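You operate a simulated robot arm through the tools that you are given. There is no shell and no other tool.

The job below is to be done with a simulated robot arm. You get a single attempt, and the scene is never put back.

## Task
Put things in order on the top of the long steel bench. At the end: the white insulator (marked "W2") from the top of the long steel bench stands where the ribbed post (marked "Y7") stood; the yellow sponge from the top of the long steel bench stands on top of the grey square slab; the green plug gauge (marked "GO") from the top of the long steel bench is on the grey steel bobbin; the ribbed post from the top of the long steel bench stands where the yellow sponge stood; whatever was shut is shut again. Leave all else as you found it, and nothing knocked over.

The check looks at the end state, three seconds after you hand in, the way a careful person would. Anything else that was tipped, shoved, dropped, spilled or broken makes it a failure.

## Robot
A 7-joint arm with a two-finger gripper, fixed in place. Base frame: the origin is at the foot of the arm, x ahead of it, y to its left, z up; the work surface is at about z = 0. Readings come in cm, degrees, newtons and seconds.
With the tool pointing down near the work surface it reaches from about 16 to 38 cm from the base axis. Its first joint turns from -72.0 to 72.0 degrees. Payload 0.6 kg.
The TCP is the grasp point between the finger pads, 2.2 cm short of the fingertips. In the tool frame z runs along the fingers and y along their closing line. The gripper opens to 9.2 cm. The gripper's body begins 6.5 cm behind the TCP.
Orientation is that of the tool frame in the base frame, as [roll, pitch, yaw] about the fixed x, y, z axes, in that order (R = Rz(yaw) Ry(pitch) Rx(roll)). With the fingers straight down and closing along the base's y, the tool's x points along the base's -x, its y along +y and its z along -z.

## Interface
- The arm moves only by the tool nudge_tool. Its argument "rows" is a list that holds one entry, the list of rows, each a list of 7 numbers: the shift along the tool's x, y, z in cm, then the turn, a rotation vector about the tool's x, y, z in degrees, then the closure, from 0 (fully open) to 1 (shut). In form: [[[dx, dy, dz, rx, ry, rz, gripper], ...]]. A call has 1 to 20 rows; each row shifts and turns the commanded pose from where the row before left it, along the tool's axes as they then stand. Each row takes 0.2 s and may step no farther than 5 cm and 8.6 degrees from the row before; otherwise, or with a gripper value out of range, the whole call is refused. A pose out of reach is approached as far as the arm can. The call stops where the force on the tool passes 40 N (or 10 N more than at its start, if that is more) or the arm is blocked; 0.2 s more then pass. Each finger halts on what it meets, pressing with about 26 N; the grip force reading is that of the motor and also rises with nothing between the fingers. The clock runs only during rows and for 0.2 s after the last one: add rows that do not move to give the fingers time. It gives the time, the measured TCP pose, the force on the tool (base axes), the opening and the grip force at its end, in the units of the frame above (readings bear some noise), with the torque about the TCP (base axes, N m) and any sound that the robot's microphone picked up, and new pictures: "pictures" is both (left out), scene, wrist or none.
- Cameras (640 x 400 px; columns grow to the right, rows downward): "scene" is fixed at [5.62, -28.54, 41.26]; the picture's right is [0.75, -0.66, 0.00], its down [-0.41, -0.47, -0.78] and it looks along [0.52, 0.59, -0.62] (base axes); focal length 214 px, centre (320, 200). "wrist" rides on the gripper at [7.1, 1.9, -10.2] in the tool frame; the picture's right is [-0.26, 0.96, 0.00], its down [-0.75, -0.20, -0.62] and it looks along [-0.60, -0.16, 0.78] (tool axes); focal length 280 px, centre (320, 200). There is no depth. A picture from a camera that has moved, and an enlarged one, comes with that camera's place and axes in the base frame and with its lens. The place of the scene camera against the robot may be out by one fixed shift of up to 2.5 cm in any direction.
- zoom(camera, box): a new picture of the part [left, top, right, bottom] of that camera's present view, enlarged. It takes no simulated time.
- finish_job(): hands the job in; it is judged then, once.

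Places have to be worked out from the pictures, the camera data and where the tool is seen. Open the gripper and draw the arm clear of the work before you hand the job in, unless the task says otherwise.

The tools are called after "Emit:" as name(argument=value, ...) on one line, values as JSON. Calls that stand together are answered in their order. nudge_tool: Moves the arm, as the interface text tells. Its arguments: {"type":"object","properties":{"rows":{"type":"array","items":{"type":"array","items":{"type":"array","items":{"type":"number"}}}},"pictures":{"type":"string","enum":["both","scene","wrist","none"]}},"required":["rows"]} The other tools are called the same way: zoom (camera, box) takes an enlarged picture of a part of a camera's view; finish_job () hands the job in.

At the start:

```text
clock: 0.0
tcp_pos: [18.13, 9.06, 32.56]
ee_rot: [180.0, 0.2, 180.0]
ft_force: [-0.5, 0.4, -0.9]
torque: [-0.01, 0.01, 0.0]
width: 9.23
grasp_force: 0.1
```

scene: 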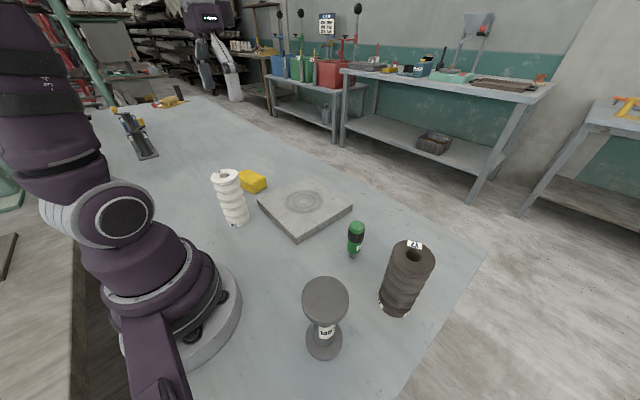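
wrist: 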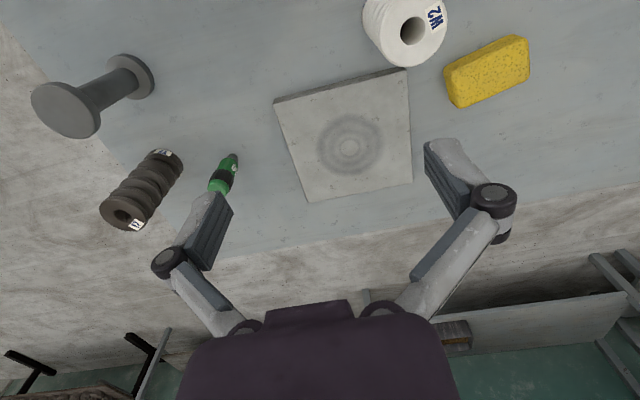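

I start by looking closer at the objects on the bench in both pictures before moving anything.

Emit:
zoom(camera="scene", box=[200, 150, 360, 250])

Emit:
zoom(camera="scene", box=[280, 210, 472, 370])

Emit:
zoom(camera="wrist", box=[0, 30, 260, 240])

Emit:
zoom(camera="wrist", box=[260, 0, 560, 210])

Emit:
zoom(camera="scene", box=[80, 70, 240, 190])

```text
4.00 times, centred on (280, 200) of scene
camera zoom: at [5.62, -28.54, 41.26], right [0.75, -0.66, 0.0], down [-0.41, -0.47, -0.78], along [0.52, 0.59, -0.62], focal length 858 px, centre (480, 200)
```

zoom: 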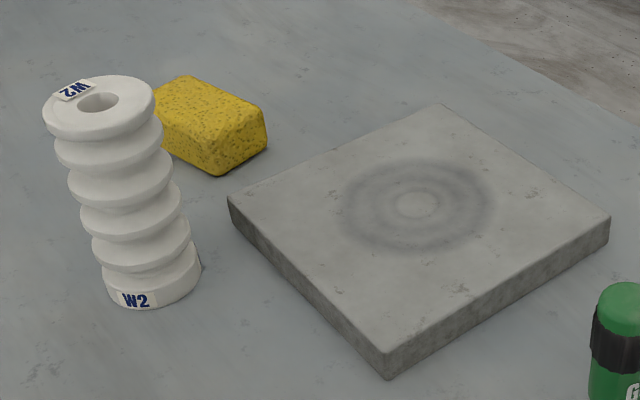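

```text
2.50 times, centred on (376, 290) of scene
camera zoom: at [5.62, -28.54, 41.26], right [0.75, -0.66, 0.0], down [-0.41, -0.47, -0.78], along [0.52, 0.59, -0.62], focal length 536 px, centre (180, -25)
```

zoom: 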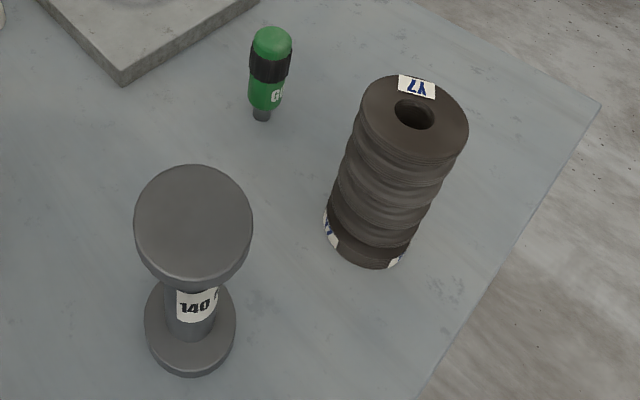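

```text
1.90 times, centred on (130, 135) of wrist
camera zoom: at [11.02, 11.21, 42.67], right [0.26, 0.96, 0.0], down [0.75, -0.2, 0.63], along [0.6, -0.16, -0.78], focal length 534 px, centre (682, 324)
```

zoom: 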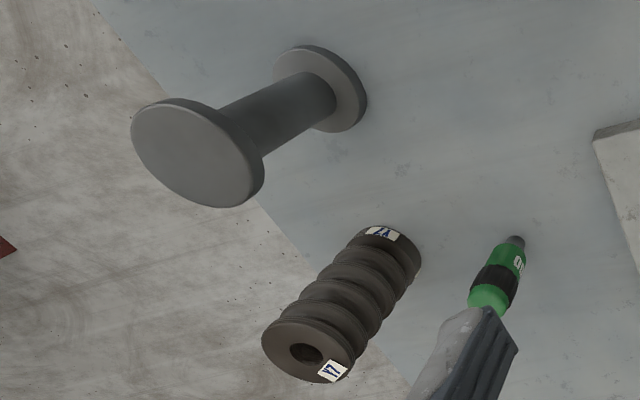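

```text
1.90 times, centred on (410, 105) of wrist
camera zoom: at [11.02, 11.21, 42.67], right [0.26, 0.96, 0.0], down [0.75, -0.2, 0.63], along [0.6, -0.16, -0.78], focal length 534 px, centre (149, 381)
```

zoom: 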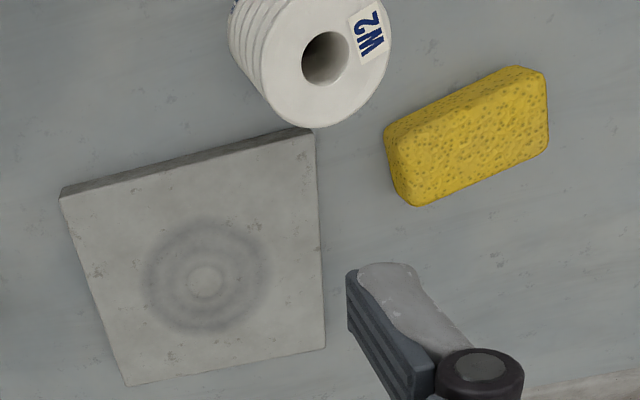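

```text
3.33 times, centred on (160, 130) of scene
camera zoom: at [5.62, -28.54, 41.26], right [0.75, -0.66, 0.0], down [-0.41, -0.47, -0.78], along [0.52, 0.59, -0.62], focal length 715 px, centre (853, 433)
```

zoom: 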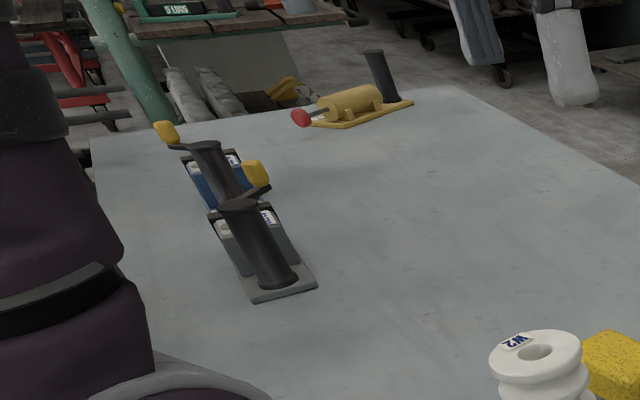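

The bench holds, by my estimate, W2 near (17, 18), the sponge near (27, 29), the slab centred near (33, 10), the gauge near (30.5, -10), Y7 near (29, -22) and the bobbin near (15, -18). I enlarge the sponge and the posts further before moving.

Emit:
zoom(camera="wrist", box=[430, 20, 542, 120])

Emit:
zoom(camera="scene", box=[205, 160, 277, 235])

Emit:
zoom(camera="wrist", box=[90, 130, 250, 240])

```text
4.00 times, centred on (486, 70) of wrist
camera zoom: at [11.02, 11.21, 42.67], right [0.26, 0.96, 0.0], down [0.75, -0.2, 0.63], along [0.6, -0.16, -0.78], focal length 1122 px, centre (-344, 720)
```

zoom: 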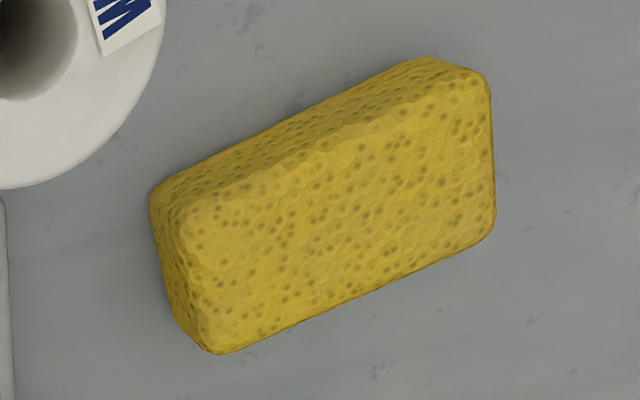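

```text
5.33 times, centred on (241, 198) of scene
camera zoom: at [5.62, -28.54, 41.26], right [0.75, -0.66, 0.0], down [-0.41, -0.47, -0.78], along [0.52, 0.59, -0.62], focal length 1144 px, centre (741, 213)
```

zoom: 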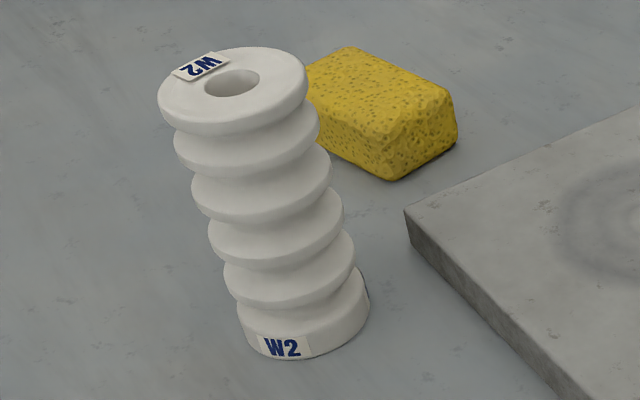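

```text
3.64 times, centred on (170, 185) of wrist
camera zoom: at [11.02, 11.21, 42.67], right [0.26, 0.96, 0.0], down [0.75, -0.2, 0.63], along [0.6, -0.16, -0.78], focal length 1020 px, centre (866, 254)
```

zoom: 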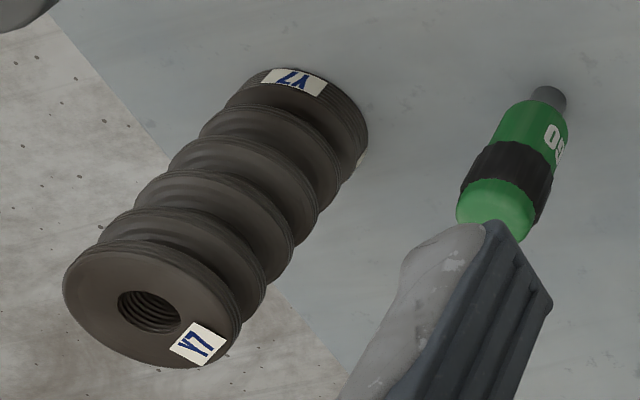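

The sponge reads about 9 x 5 cm, centred near (27, 30.5), with its long axis about 10° off base y. That is at the edge of reach, so I move the tool up over that side, turned radially, to measure it closer and see how the arm stands.

Emit:
nudge_tool(rows=[[[-0.8, 3, 0.8, 0, 0, 0, 0], [-0.8, 3, 0.8, 0, 0, 0, 0], [-0.8, 3, 0.8, 0, 0, 0, 0], [-0.8, 3, 0.8, 0, 0, 0, 0], [-0.8, 3, 0.8, 0, 0, 0, 0], [0, 0, 0, 0, 0, -6, 0], [0, 0, 0, 0, 0, -6, 0], [0, 0, 0, 0, 0, -6, 0], [0, 0, 0, 0, 0, -6, 0], [0, 0, 0, 0, 0, -6, 0], [0, 0, 0, 0, 0, -6, 0], [0, 0, 0, 0, 0, -6, 0], [0, 0, 0, 0, 0, -6, 0]]], pictures="both")

```text
clock: 2.7
tcp_pos: [21.23, 23.85, 27.96]
ee_rot: [179.8, 0.5, -136.8]
ft_force: [-7.2, 20.3, -11.8]
torque: [-1.93, -1.83, -1.8]
width: 9.23
grasp_force: 0.0
out of reach, approached as far as the arm can: row 5
stopped in row 13: the force on the tool passed its limit at 97 N (the readings are from after the stop); the commanded pose is now the measured one
camera wrist: at [14.71, 20.5, 38.15], right [-0.47, 0.88, 0.01], down [0.69, 0.36, 0.63], along [0.55, 0.3, -0.78], focal length 280 px, centre (320, 200)
```

scene: 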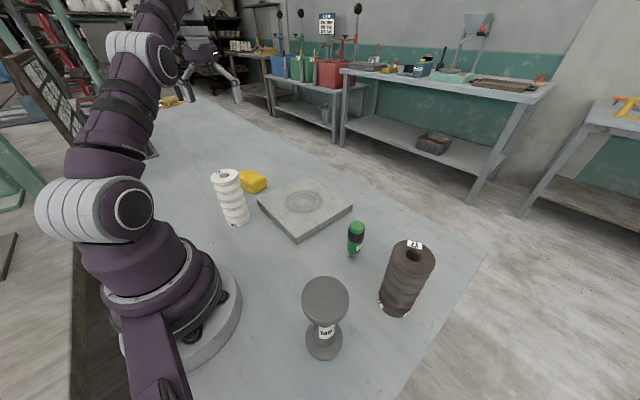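
wrist: 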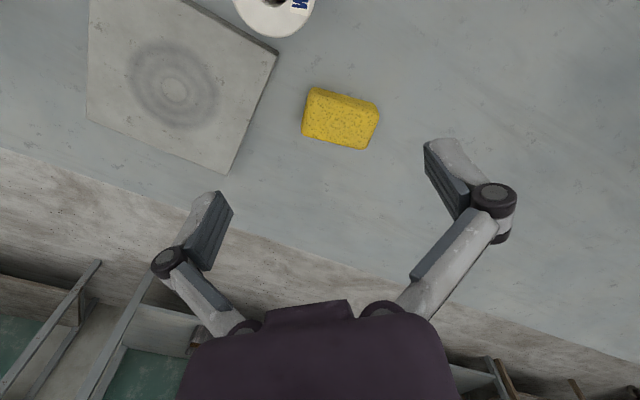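

The call stopped on a sudden force at the end of the turn, with row 5 reported out of reach. I look at where the gripper is and whether anything touches it.

Emit:
zoom(camera="scene", box=[60, 0, 280, 138])

Emit:
nudge_tool(rows=[[[0, 0, 0, 0, 0, 0, 0]]], pictures="none")

```text
2.90 times, centred on (170, 69) of scene
camera zoom: at [5.62, -28.54, 41.26], right [0.75, -0.66, 0.0], down [-0.41, -0.47, -0.78], along [0.52, 0.59, -0.62], focal length 622 px, centre (755, 580)
```

zoom: 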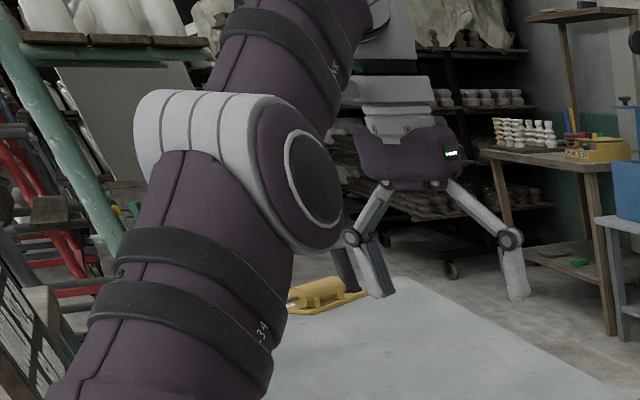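

```text
clock: 3.1
tcp_pos: [21.28, 23.9, 28.05]
ee_rot: [179.8, 0.5, -136.7]
ft_force: [-13.1, 31.0, -17.9]
torque: [-2.86, -2.89, -2.69]
width: 9.2
grasp_force: 0.1
```

No outside object is near the gripper; the force and torque put the contact at about (13.7, 21, 39), the wrist camera, so it is pressing against the robot's own forearm. I turn back and come down a little to free it.

Emit:
nudge_tool(rows=[[[0, 0, 0, 0, 0, 6, 0], [0, 0, 0, 0, 0, 6, 0], [0, 0, 0, 0, 0, 6, 0], [0, 0, 1, 0, 0, 0, 0], [0, 0, 1, 0, 0, 0, 0], [0, 0, 1, 0, 0, 0, 0]]], pictures="both")

```text
clock: 4.5
tcp_pos: [21.33, 23.86, 25.06]
ee_rot: [179.8, 0.3, -154.6]
ft_force: [-0.4, -0.1, -1.6]
torque: [-0.01, -0.02, -0.04]
width: 9.18
grasp_force: 0.1
camera wrist: at [13.93, 22.65, 35.16], right [-0.18, 0.98, 0.01], down [0.77, 0.13, 0.63], along [0.62, 0.12, -0.78], focal length 280 px, centre (320, 200)
```

scene: 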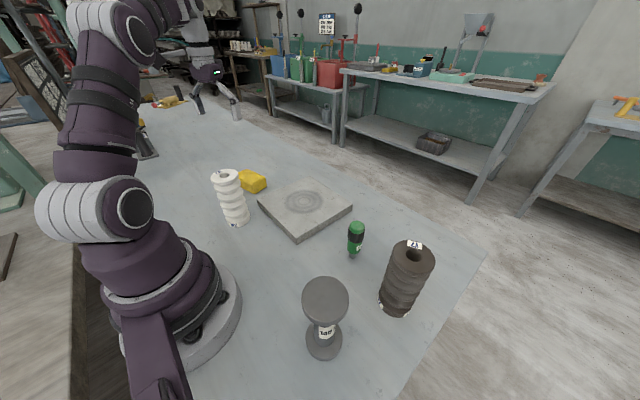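
wrist: 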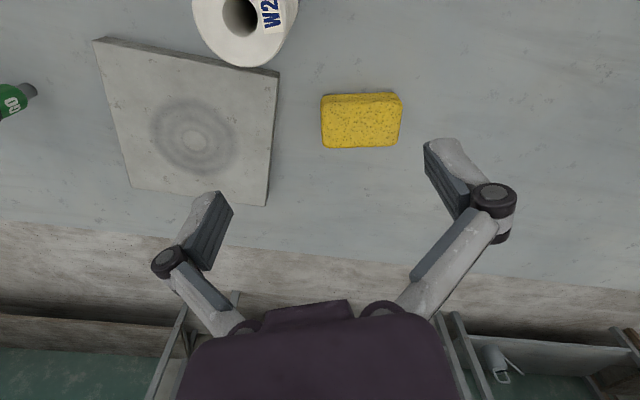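

The force is gone and the arm is free again. I enlarge the sponge and W2 in the new wrist view to fix their places.

Emit:
zoom(camera="wrist", box=[310, 80, 414, 160])

Emit:
zoom(camera="wrist", box=[180, 0, 310, 80])

Emit:
zoom(camera="scene", box=[100, 0, 280, 130])

```text
5.00 times, centred on (362, 120) of wrist
camera zoom: at [13.93, 22.65, 35.16], right [-0.18, 0.98, 0.01], down [0.77, 0.13, 0.63], along [0.62, 0.12, -0.78], focal length 1402 px, centre (110, 600)
```

zoom: 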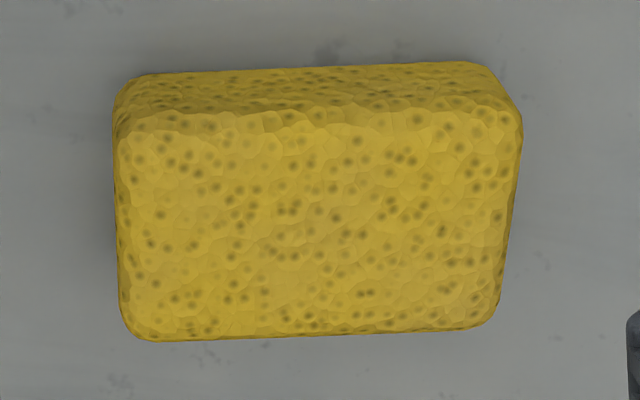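

```text
4.92 times, centred on (245, 40) of wrist
camera zoom: at [13.93, 22.65, 35.16], right [-0.18, 0.98, 0.01], down [0.77, 0.13, 0.63], along [0.62, 0.12, -0.78], focal length 1380 px, centre (689, 988)
```

zoom: 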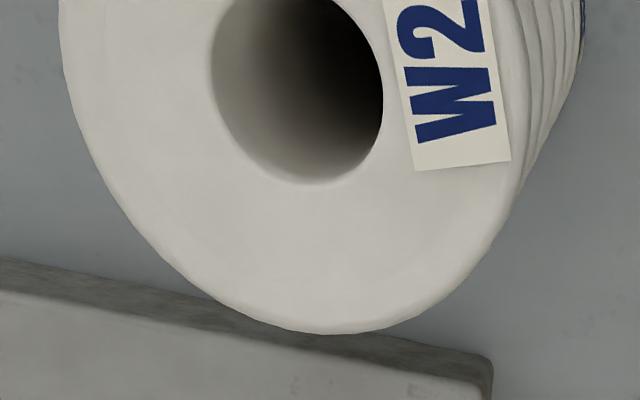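

```text
3.08 times, centred on (190, 65) of scene
camera zoom: at [5.62, -28.54, 41.26], right [0.75, -0.66, 0.0], down [-0.41, -0.47, -0.78], along [0.52, 0.59, -0.62], focal length 660 px, centre (720, 615)
```

zoom: 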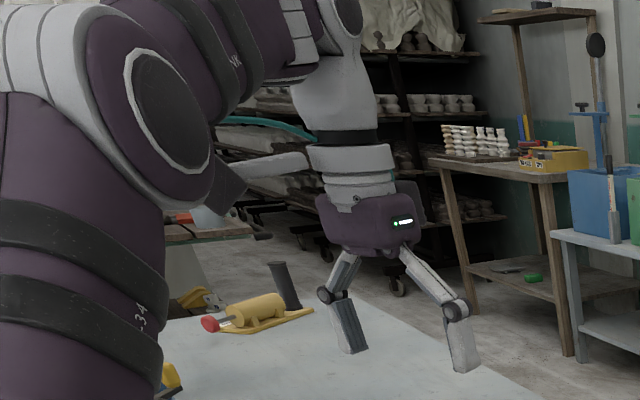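

The sponge now measures as 9.3 x 5.8 x 3 cm, centred at (27.1, 30.4), with its long axis 12° off base y. I come down and out so the camera clears the forearm, then turn the tool so that the fingers close across the sponge's short side.

Emit:
nudge_tool(rows=[[[-0.62, 0.29, 2, 0, 0, 0, 0], [-0.62, 0.29, 2, 0, 0, 0, 0], [-0.62, 0.29, 2, 0, 0, 0, 0], [-0.62, 0.29, 2, 0, 0, 0, 0], [-0.62, 0.29, 2, 0, 0, 0, 0], [0, 0, 0, 0, 0, -5.5, 0], [0, 0, 0, 0, 0, -5.5, 0], [0, 0, 0, 0, 0, -5.5, 0], [0, 0, 0, 0, 0, -5.5, 0], [0, 0, 0, 0, 0, -5.5, 0]]], pictures="both")

```text
clock: 6.7
tcp_pos: [23.53, 26.67, 14.99]
ee_rot: [179.9, 0.3, -127.1]
ft_force: [-0.3, 0.3, 0.0]
torque: [0.0, -0.01, -0.02]
width: 9.19
grasp_force: 0.0
camera wrist: at [17.62, 22.16, 25.19], right [-0.61, 0.79, 0.0], down [0.61, 0.47, 0.63], along [0.5, 0.39, -0.78], focal length 280 px, centre (320, 200)
```

scene: 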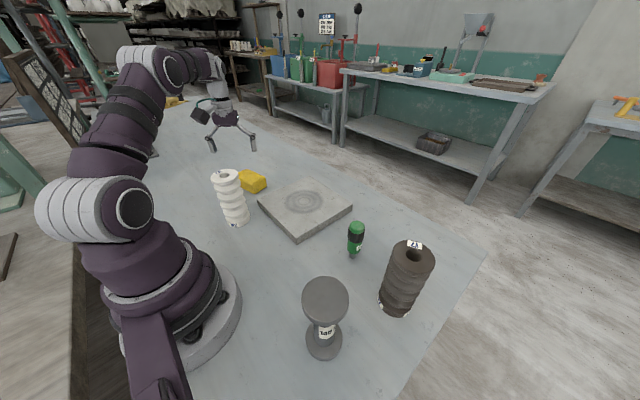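
wrist: 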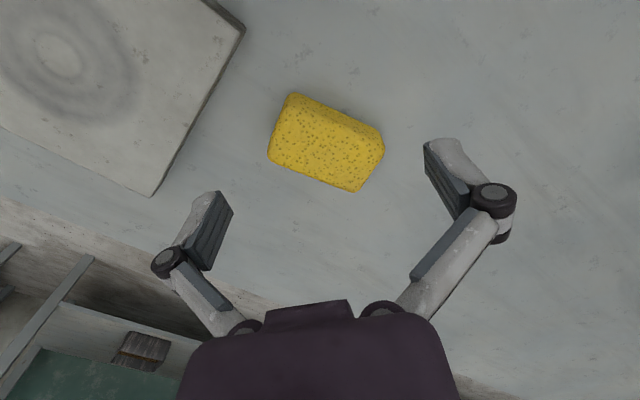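

No contact on the way and the forces are near zero. I keep turning to line up with the sponge's short side.

Emit:
nudge_tool(rows=[[[0, 0, 0, 0, 0, -5.45, 0], [0, 0, 0, 0, 0, -5.45, 0], [0, 0, 0, 0, 0, -5.45, 0], [0, 0, 0, 0, 0, -5.45, 0], [0, 0, 0, 0, 0, -5.45, 0], [0, 0, 0, 0, 0, -5.45, 0], [0, 0, 0, 0, 0, -5.45, 0], [0, 0, 0, 0, 0, -5.45, 0], [0, 0, 0, 0, 0, -5.45, 0]]], pictures="both")

```text
clock: 8.7
tcp_pos: [23.45, 26.65, 15.1]
ee_rot: [-179.9, 0.3, -77.9]
ft_force: [0.2, -0.1, 0.8]
torque: [-0.01, -0.01, 0.01]
width: 9.21
grasp_force: 0.0
camera wrist: at [22.97, 19.35, 25.24], right [-1.0, 0.05, 0.0], down [0.04, 0.78, 0.63], along [0.04, 0.63, -0.78], focal length 280 px, centre (320, 200)
```

scene: 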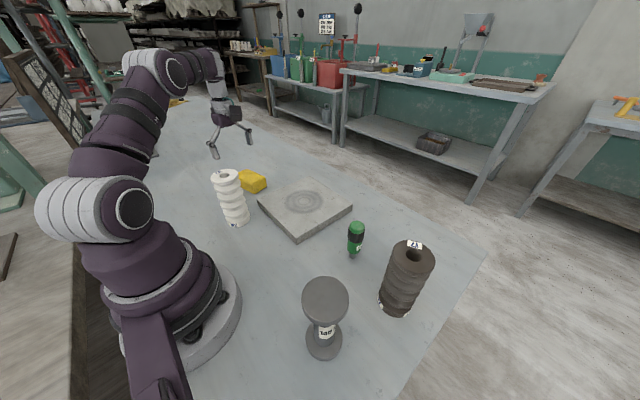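
wrist: 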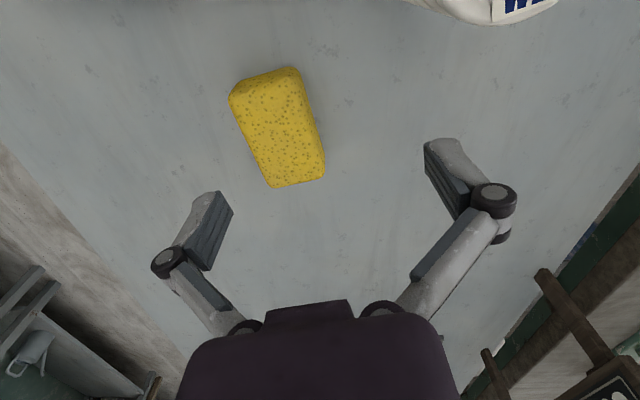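

The tool is now lined up at yaw 102°. I enlarge the sponge to measure it again from this nearer view.

Emit:
zoom(camera="wrist", box=[208, 55, 352, 200])

```text
2.76 times, centred on (280, 128) of wrist
camera zoom: at [22.97, 19.35, 25.24], right [-1.0, 0.05, 0.0], down [0.04, 0.78, 0.63], along [0.04, 0.63, -0.78], focal length 774 px, centre (430, 400)
```

zoom: 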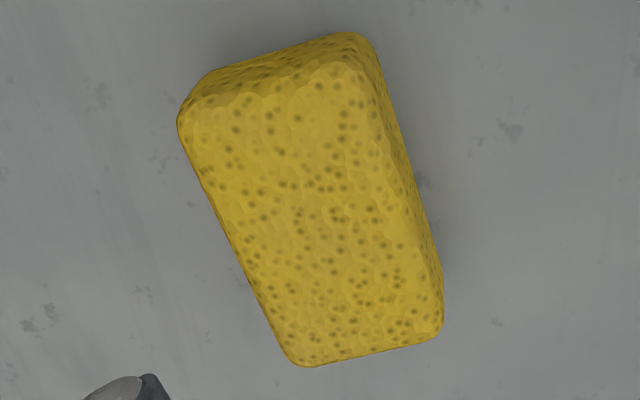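

The sponge centre comes out at (26.9, 30.2) and its long axis at 102°, matching the earlier view. I tilt the fingers 20° outward to gain reach and come over the sponge, staying about 3 cm above it.

Emit:
nudge_tool(rows=[[[0, 0, 0, 0, -5, 0, 0], [0, 0, 0, 0, -5, 0, 0], [0, 0, 0, 0, -5, 0, 0], [0, 0, 0, 0, -5, 0, 0], [0.133, -0.816, 1.442, 0, 0, 0, 0], [0.133, -0.816, 1.442, 0, 0, 0, 0], [0.133, -0.816, 1.442, 0, 0, 0, 0], [0.133, -0.816, 1.442, 0, 0, 0, 0], [0.133, -0.816, 1.442, 0, 0, 0, 0], [0, 0, 0, 0, 0, 0, 0]]], pictures="both")

```text
clock: 10.9
tcp_pos: [27.26, 29.32, 8.09]
ee_rot: [-179.7, 20.3, -77.9]
ft_force: [1.1, -0.3, -0.5]
torque: [0.0, 0.0, 0.03]
width: 9.21
grasp_force: 0.0
camera wrist: at [27.36, 19.09, 15.12], right [-1.0, 0.04, 0.09], down [0.09, 0.52, 0.85], along [-0.01, 0.85, -0.52], focal length 280 px, centre (320, 200)
```

scene: 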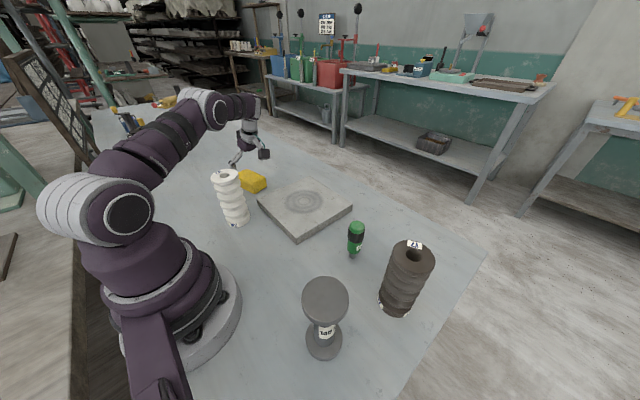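
wrist: 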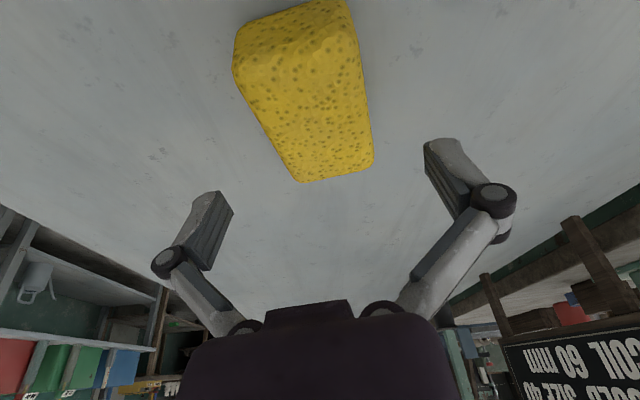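

The pose was reached and the sponge lies between the fingers, within about 2 mm of centred. I lower straight down to TCP height 2.7 with the fingers still open.

Emit:
nudge_tool(rows=[[[0.294, 0.02, 1.042, 0, 0, 0, 0], [0.294, 0.02, 1.042, 0, 0, 0, 0], [0.294, 0.02, 1.042, 0, 0, 0, 0], [0.294, 0.02, 1.042, 0, 0, 0, 0], [0.294, 0.02, 1.042, 0, 0, 0, 0], [0, 0, 0, 0, 0, 0, 0]]], pictures="both")

```text
clock: 12.3
tcp_pos: [26.84, 29.7, 2.79]
ee_rot: [-179.8, 20.3, -77.9]
ft_force: [0.1, 1.1, 0.2]
torque: [0.02, -0.05, -0.02]
width: 9.18
grasp_force: 0.2
camera wrist: at [27.05, 19.51, 9.83], right [-1.0, 0.04, 0.09], down [0.1, 0.52, 0.85], along [-0.01, 0.85, -0.52], focal length 280 px, centre (320, 200)
```

scene: 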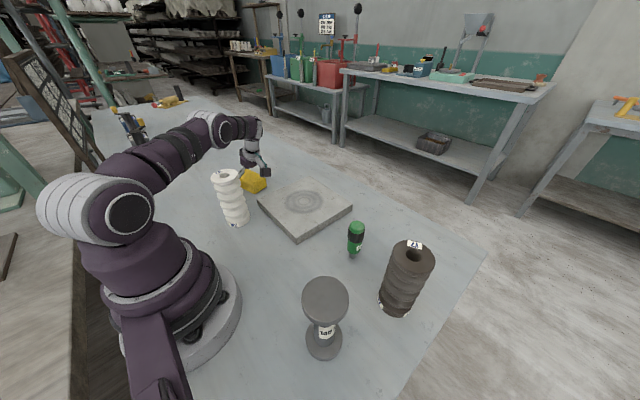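
wrist: 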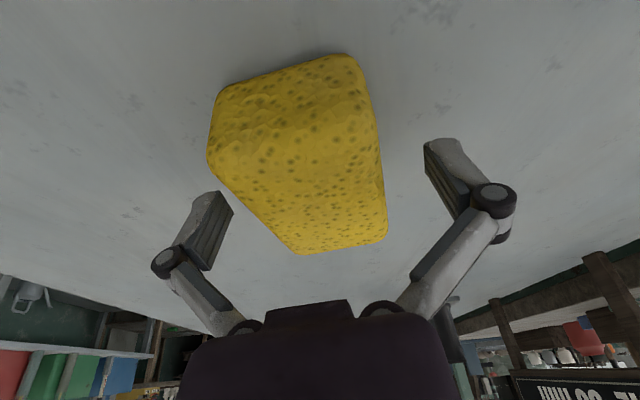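

The open fingers straddle the sponge and no contact force shows. I close on it without moving.

Emit:
nudge_tool(rows=[[[0, 0, 0, 0, 0, 0, 0.5], [0, 0, 0, 0, 0, 0, 1], [0, 0, 0, 0, 0, 0, 1], [0, 0, 0, 0, 0, 0, 1], [0, 0, 0, 0, 0, 0, 1], [0, 0, 0, 0, 0, 0, 1]]], pictures="both")

```text
clock: 13.7
tcp_pos: [26.92, 29.7, 2.79]
ee_rot: [-179.7, 20.3, -77.9]
ft_force: [-0.4, -0.8, 8.9]
torque: [-0.01, -0.02, -0.03]
width: 5.69
grasp_force: 26.0
camera wrist: at [27.06, 19.53, 9.86], right [-1.0, 0.04, 0.09], down [0.09, 0.52, 0.85], along [-0.01, 0.85, -0.52], focal length 280 px, centre (320, 200)
```

scene: 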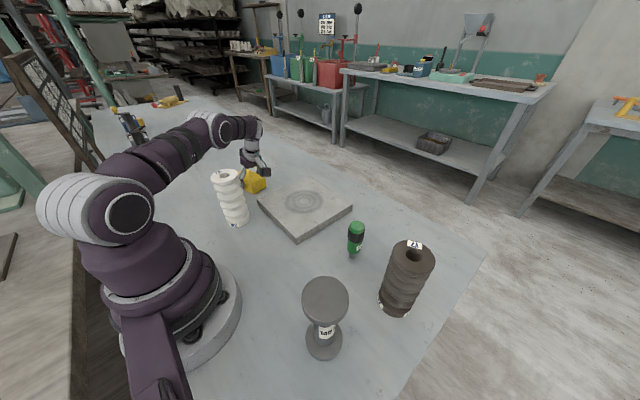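
wrist: 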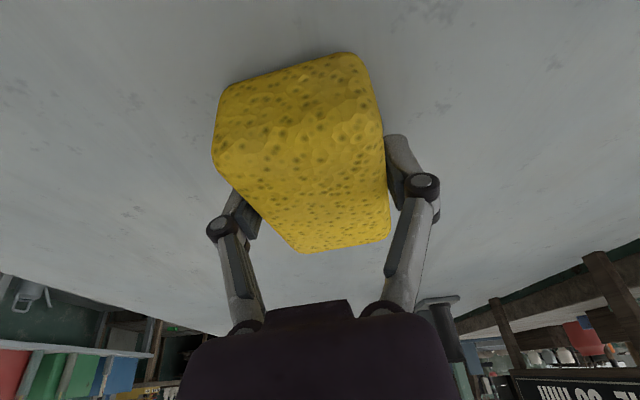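

The grip holds at 5.7 cm width with 26 N. I lift straight up and check that the sponge comes along.

Emit:
nudge_tool(rows=[[[-0.17, 0, -0.47, 0, 0, 0, 1], [-0.34, 0, -0.94, 0, 0, 0, 1], [-0.513, 0, -1.41, 0, 0, 0, 1], [-0.513, 0, -1.41, 0, 0, 0, 1], [-0.513, 0, -1.41, 0, 0, 0, 1], [-0.513, 0, -1.41, 0, 0, 0, 1]]], pictures="both")

```text
clock: 15.1
tcp_pos: [27.09, 29.52, 10.08]
ee_rot: [-179.8, 20.2, -77.9]
ft_force: [0.6, 0.1, -0.8]
torque: [0.0, 0.01, -0.03]
width: 5.7
grasp_force: 25.9
camera wrist: at [27.17, 19.36, 17.24], right [-1.0, 0.04, 0.09], down [0.09, 0.52, 0.85], along [-0.01, 0.85, -0.52], focal length 280 px, centre (320, 200)
```

scene: 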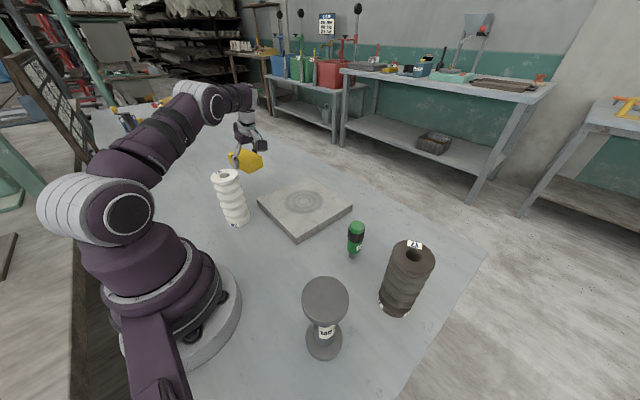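
wrist: 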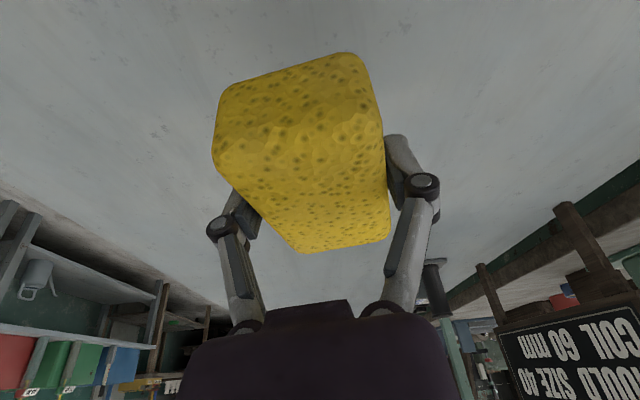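

The sponge is held level and comes along. I turn it 12° to square it with the slab and carry it, 7 cm clear of the bench, over the slab's centre at (32.8, 10.5).

Emit:
nudge_tool(rows=[[[0, 0, 0, 2.07, 0, 5.69, 1], [0, 0, 0, 2.07, 0, 5.69, 1], [2.3, -0.714, -0.837, 0, 0, 0, 1], [2.3, -0.714, -0.837, 0, 0, 0, 1], [2.3, -0.714, -0.837, 0, 0, 0, 1], [2.3, -0.714, -0.837, 0, 0, 0, 1], [2.3, -0.714, -0.837, 0, 0, 0, 1], [2.3, -0.714, -0.837, 0, 0, 0, 1], [2.3, -0.714, -0.837, 0, 0, 0, 1], [2.3, -0.714, -0.837, 0, 0, 0, 1], [0, 0, 0, 0, 0, 0, 1]]], pictures="both")

```text
clock: 17.5
tcp_pos: [32.63, 9.94, 9.98]
ee_rot: [-179.8, 20.4, -90.1]
ft_force: [-0.7, 0.1, 0.0]
torque: [-0.03, 0.0, -0.01]
width: 5.69
grasp_force: 25.9
camera wrist: at [30.67, -0.08, 17.03], right [-0.96, 0.25, 0.09], down [0.2, 0.49, 0.85], along [0.17, 0.84, -0.52], focal length 280 px, centre (320, 200)
```

scene: 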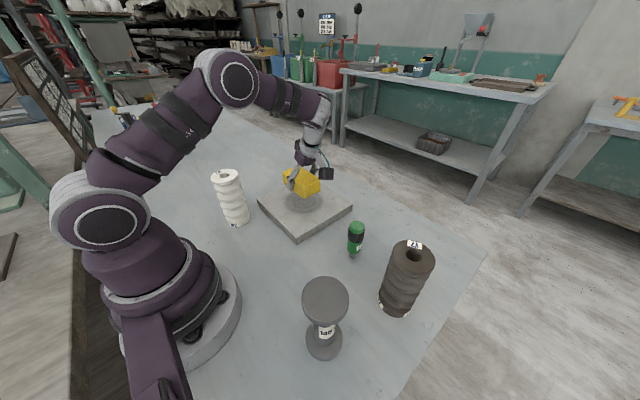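
wrist: 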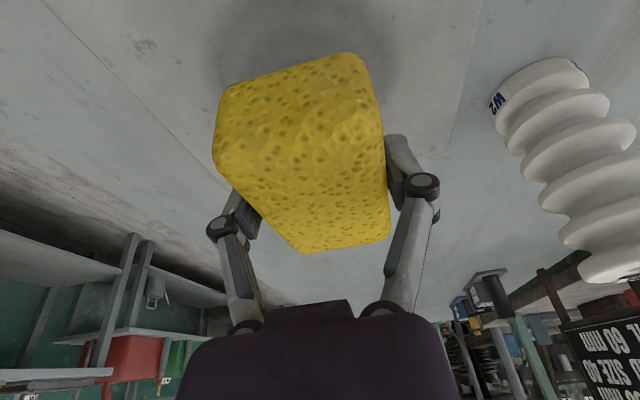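

The sponge is over the slab's centre. I lower it 4.2 cm, to just above the slab's top.

Emit:
nudge_tool(rows=[[[0.359, 0, 0.987, 0, 0, 0, 1], [0.359, 0, 0.987, 0, 0, 0, 1], [0.359, 0, 0.987, 0, 0, 0, 1], [0.359, 0, 0.987, 0, 0, 0, 1], [0, 0, 0, 0, 0, 0, 1]]], pictures="both")

Emit:
zoom(camera="scene", box=[250, 130, 370, 245])

```text
clock: 18.7
tcp_pos: [32.68, 10.16, 5.81]
ee_rot: [-179.8, 20.4, -90.1]
ft_force: [0.9, 0.9, -0.6]
torque: [0.0, -0.01, 0.0]
width: 5.66
grasp_force: 26.2
camera wrist: at [30.63, 0.14, 12.85], right [-0.96, 0.25, 0.09], down [0.2, 0.49, 0.85], along [0.17, 0.84, -0.52], focal length 280 px, centre (320, 200)
```

scene: 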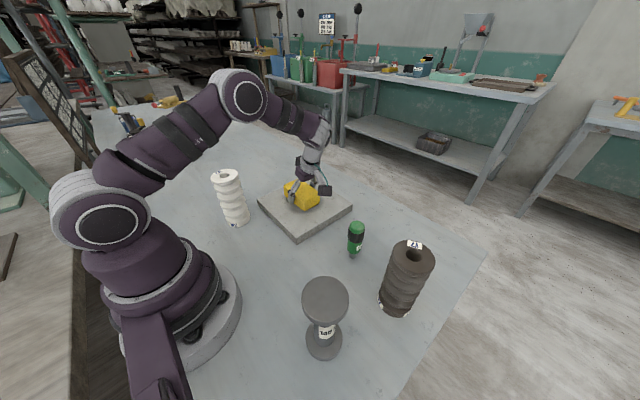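
wrist: 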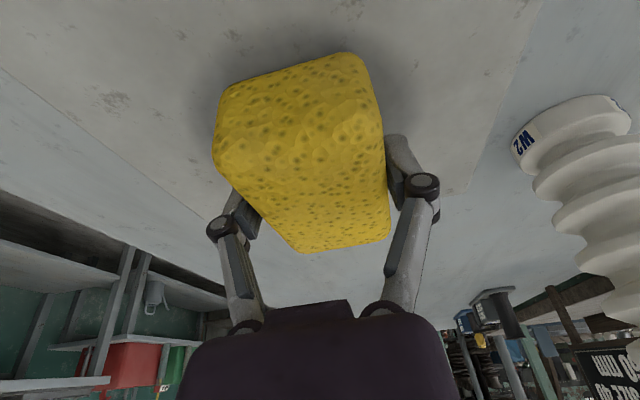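

```text
3.48 times, centred on (310, 188) of scene
camera zoom: at [5.62, -28.54, 41.26], right [0.75, -0.66, 0.0], down [-0.41, -0.47, -0.78], along [0.52, 0.59, -0.62], focal length 746 px, centre (355, 244)
```

zoom: 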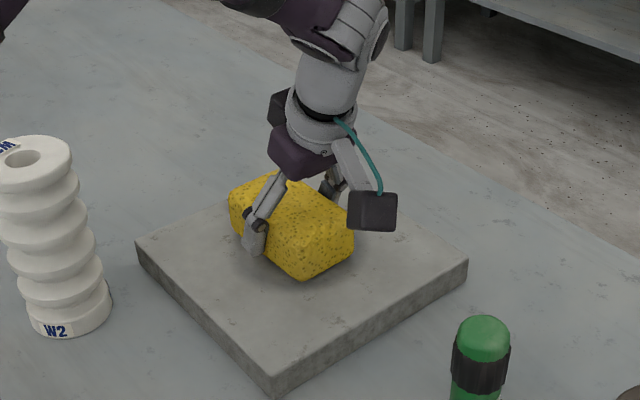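

The sponge is just above the slab. I go down in small steps and watch the vertical force.

Emit:
nudge_tool(rows=[[[0.034, 0, 0.094, 0, 0, 0, 1], [0.034, 0, 0.094, 0, 0, 0, 1], [0.034, 0, 0.094, 0, 0, 0, 1], [0, 0, 0, 0, 0, 0, 1]]], pictures="none")

```text
clock: 19.7
tcp_pos: [32.57, 10.13, 5.61]
ee_rot: [-179.8, 20.4, -90.0]
ft_force: [-0.3, 0.2, -1.0]
torque: [0.0, 0.0, 0.01]
width: 5.69
grasp_force: 26.1
```

Emit:
nudge_tool(rows=[[[0.034, 0, 0.094, 0, 0, 0, 1], [0.034, 0, 0.094, 0, 0, 0, 1], [0, 0, 0, 0, 0, 0, 1]]], pictures="none")

```text
clock: 20.5
tcp_pos: [32.51, 10.19, 5.57]
ee_rot: [-179.7, 20.4, -90.1]
ft_force: [-2.8, -1.5, 16.6]
torque: [0.01, 0.05, 0.05]
width: 5.69
grasp_force: 25.5
```

The upward force rose to 17 N at TCP height 5.57, so the sponge rests on the slab. I ease off by half a millimetre and open the fingers.

Emit:
nudge_tool(rows=[[[-0.02, 0, -0.05, 0, 0, 0, 1], [0, 0, 0, 0, 0, 0, 0.8], [0, 0, 0, 0, 0, 0, 0.5], [0, 0, 0, 0, 0, 0, 0.2], [0, 0, 0, 0, 0, 0, 0], [0, 0, 0, 0, 0, 0, 0], [0, 0, 0, 0, 0, 0, 0]]], pictures="both")

```text
clock: 22.1
tcp_pos: [32.62, 10.22, 5.64]
ee_rot: [-179.8, 20.3, -90.2]
ft_force: [-0.8, -0.6, 0.2]
torque: [-0.02, -0.03, 0.01]
width: 9.2
grasp_force: 0.1
camera wrist: at [30.56, 0.12, 12.6], right [-0.96, 0.25, 0.09], down [0.2, 0.49, 0.85], along [0.17, 0.84, -0.52], focal length 280 px, centre (320, 200)
```

scene: 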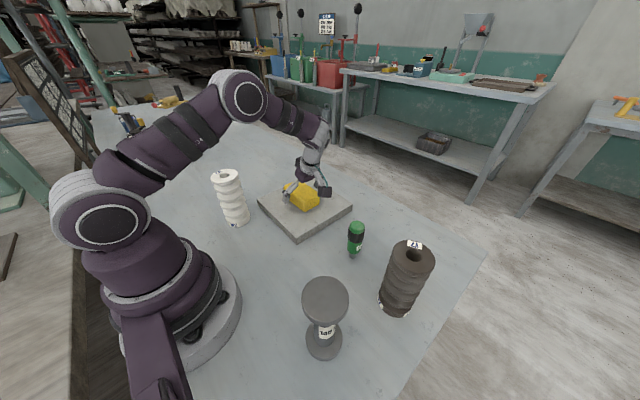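
wrist: 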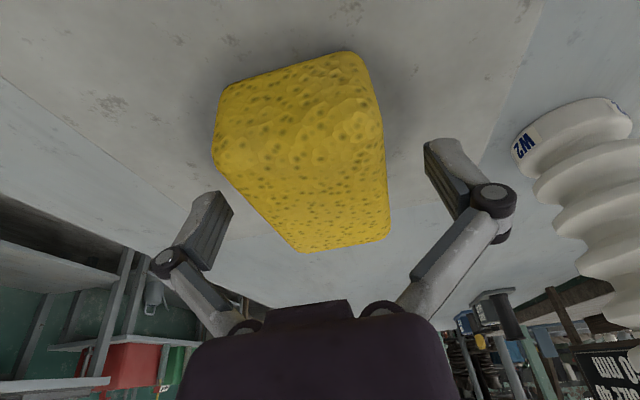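

The fingers are open and the sponge stayed put on the slab, centred near (32.6, 10.8). I rise straight up to about 17 cm and turn the tool round towards the Y7 side.

Emit:
nudge_tool(rows=[[[-0.34, 0, -0.94, 0, 0, 0, 0], [-0.513, 0, -1.41, 0, 0, 0, 0], [-0.513, 0, -1.41, 0, 0, 0, 0], [-0.513, 0, -1.41, 0, 0, 0, 0], [-0.513, 0, -1.41, 0, 0, 0, 0], [-0.513, 0, -1.41, 0, 0, 0, 0], [-0.513, 0, -1.41, 0, 0, 0, 0], [-0.513, 0, -1.41, 0, 0, 0, 0], [0, 0, 0, 2.72, 0, 7.46, 0], [0, 0, 0, 2.72, 0, 7.46, 0], [0, 0, 0, 2.72, 0, 7.46, 0], [0, 0, 0, 2.72, 0, 7.46, 0], [0, 0, 0, 2.72, 0, 7.46, 0], [0, 0, 0, 2.72, 0, 7.46, 0], [0, 0, 0, 2.72, 0, 7.46, 0], [0, 0, 0, 2.72, 0, 7.46, 0]]], pictures="both")

```text
clock: 25.5
tcp_pos: [32.52, 10.04, 17.03]
ee_rot: [179.7, 20.3, -153.9]
ft_force: [-0.1, -1.0, 0.7]
torque: [0.03, 0.01, -0.03]
width: 9.21
grasp_force: 0.0
camera wrist: at [22.56, 7.37, 24.07], right [-0.21, 0.97, 0.1], down [0.53, 0.03, 0.85], along [0.82, 0.23, -0.52], focal length 280 px, centre (320, 200)
```

scene: 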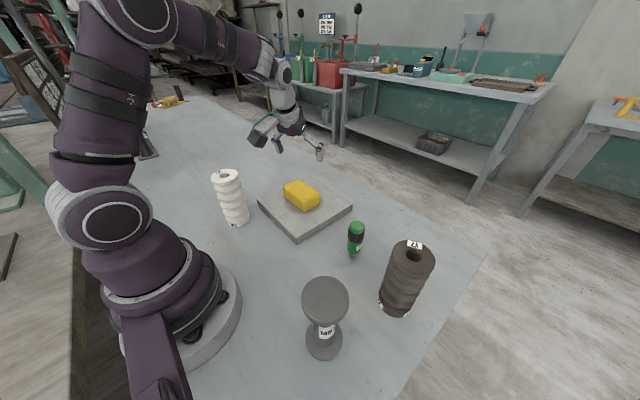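
wrist: 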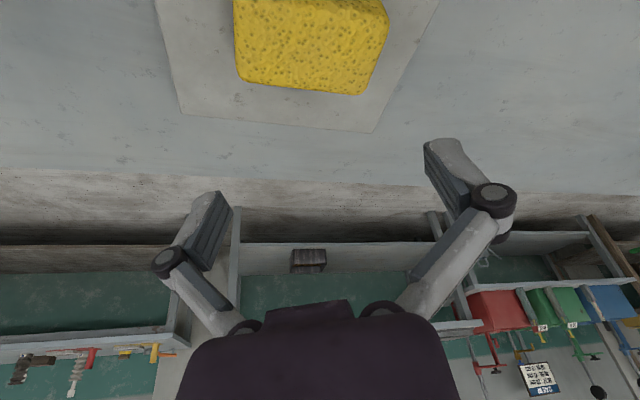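

The sponge sits flat and centred on the slab. I turn on to -37° and swing across at 17 cm height, above everything, to look at Y7 from close by.

Emit:
nudge_tool(rows=[[[0, 0, 0, 2.7, 0, 7.41, 0], [0, 0, 0, 2.7, 0, 7.41, 0], [0, 0, 0, 2.7, 0, 7.41, 0], [0, 0, 0, 2.7, 0, 7.41, 0], [0, 0, 0, 2.7, 0, 7.41, 0], [0, 0, 0, 2.7, 0, 7.41, 0], [0, 0, 0, 2.7, 0, 7.41, 0], [0, 0, 0, 2.7, 0, 7.41, 0], [-1.031, -2.62, 0.375, 0, 0, 0, 0], [-1.031, -2.62, 0.375, 0, 0, 0, 0], [-1.031, -2.62, 0.375, 0, 0, 0, 0], [-1.031, -2.62, 0.375, 0, 0, 0, 0], [-1.031, -2.62, 0.375, 0, 0, 0, 0], [-1.031, -2.62, 0.375, 0, 0, 0, 0], [-1.031, -2.62, 0.375, 0, 0, 0, 0]]], pictures="both")

```text
clock: 28.7
tcp_pos: [27.66, -9.34, 16.91]
ee_rot: [179.6, 20.0, 143.1]
ft_force: [0.2, 0.4, 0.2]
torque: [0.01, 0.01, 0.0]
width: 9.21
grasp_force: 0.1
camera wrist: at [20.62, -1.6, 23.99], right [0.77, 0.63, 0.1], down [0.27, -0.46, 0.84], along [0.57, -0.63, -0.53], focal length 280 px, centre (320, 200)
```

scene: 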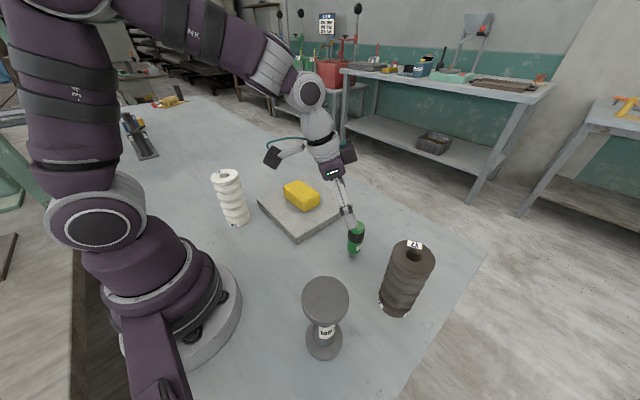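
wrist: 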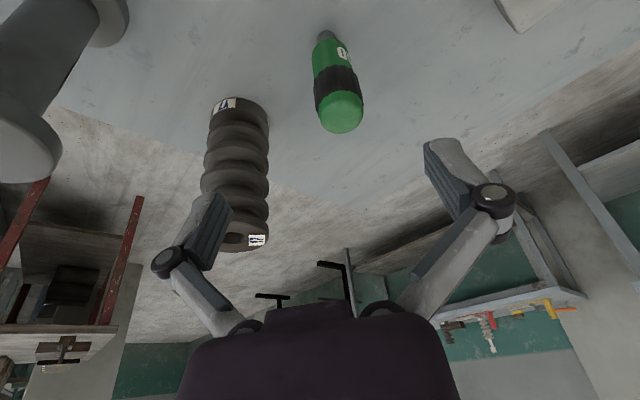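

I am now at (27.7, -9.3), with the gauge and Y7 both in view. I go on along the same line to stand nearer to Y7.

Emit:
nudge_tool(rows=[[[-0.8, -2.62, 0.29, 0, 0, 0, 0], [-0.8, -2.62, 0.29, 0, 0, 0, 0], [-0.8, -2.62, 0.29, 0, 0, 0, 0], [0, 0, 0, 0, 0, 0, 0]]], pictures="both")

Emit:
zoom(camera="wrist", box=[220, 0, 440, 260])

```text
clock: 29.7
tcp_pos: [25.07, -17.23, 16.57]
ee_rot: [179.7, 20.0, 143.1]
ft_force: [0.5, 0.3, 0.5]
torque: [-0.02, 0.0, -0.01]
width: 9.2
grasp_force: 0.0
camera wrist: at [18.0, -9.47, 23.75], right [0.77, 0.63, 0.1], down [0.27, -0.46, 0.84], along [0.57, -0.63, -0.53], focal length 280 px, centre (320, 200)
```

scene: 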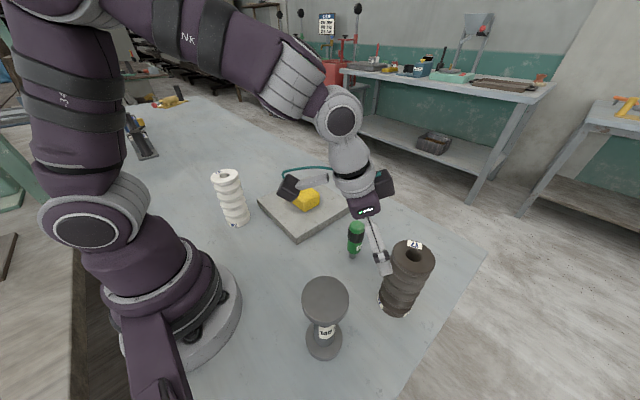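
wrist: 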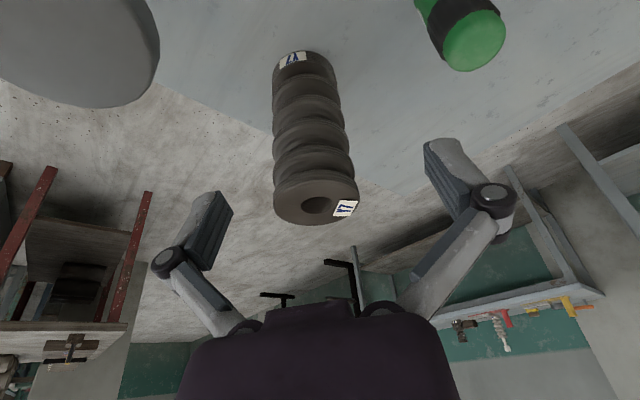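

```text
1.54 times, centred on (330, 130) of wrist
camera zoom: at [18.0, -9.47, 23.75], right [0.77, 0.63, 0.1], down [0.27, -0.46, 0.84], along [0.57, -0.63, -0.53], focal length 431 px, centre (305, 308)
```

zoom: 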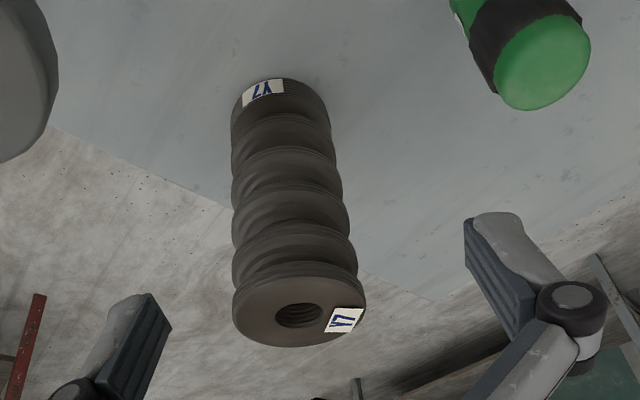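

Y7's top works out at (29.1, -22.1) with a height near 13.3 cm, in agreement with the earlier views. I line the tilted gripper up with the post's axis and slide the open fingers part of the way down over it.

Emit:
nudge_tool(rows=[[[-1.54, -0.75, 0.194, 0, 0, 0, 0], [-1.54, -0.75, 0.194, 0, 0, 0, 0], [0, 0, 1, 0, 0, 0, 0], [0, 0, 0, 0, 0, 0, 0]]], pictures="both")

Emit:
zoom(camera="scene", box=[320, 180, 480, 330])

```text
clock: 30.7
tcp_pos: [26.96, -20.53, 16.42]
ee_rot: [179.6, 19.9, 143.1]
ft_force: [0.0, 0.1, 0.0]
torque: [0.0, 0.01, 0.0]
width: 9.19
grasp_force: 0.0
camera wrist: at [19.88, -12.73, 23.59], right [0.77, 0.63, 0.1], down [0.27, -0.46, 0.84], along [0.57, -0.63, -0.53], focal length 280 px, centre (320, 200)
```

scene: 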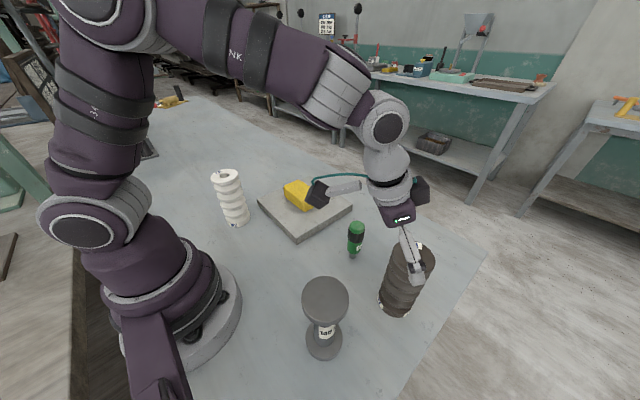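
wrist: 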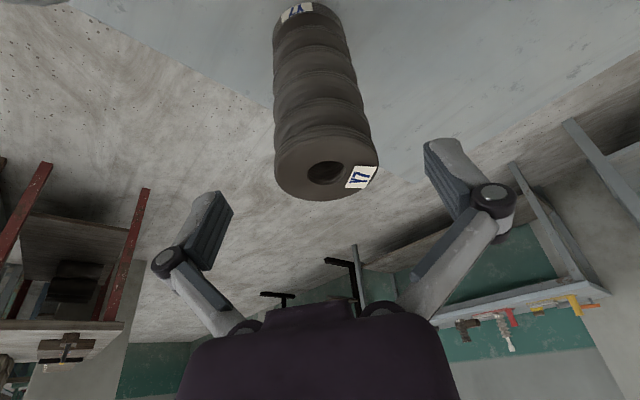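

```text
2.67 times, centred on (400, 255) of scene
camera zoom: at [5.62, -28.54, 41.26], right [0.75, -0.66, 0.0], down [-0.41, -0.47, -0.78], along [0.52, 0.59, -0.62], focal length 572 px, centre (107, 53)
```

zoom: 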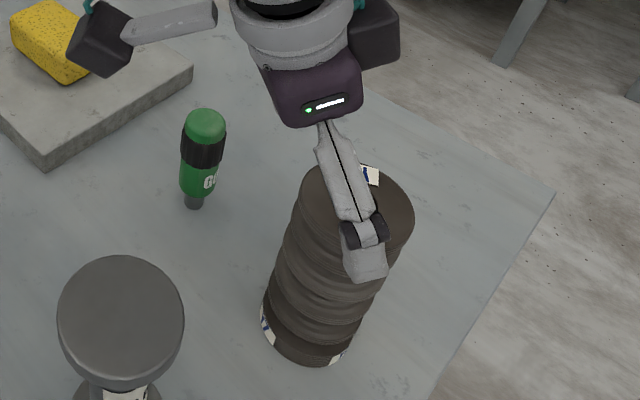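

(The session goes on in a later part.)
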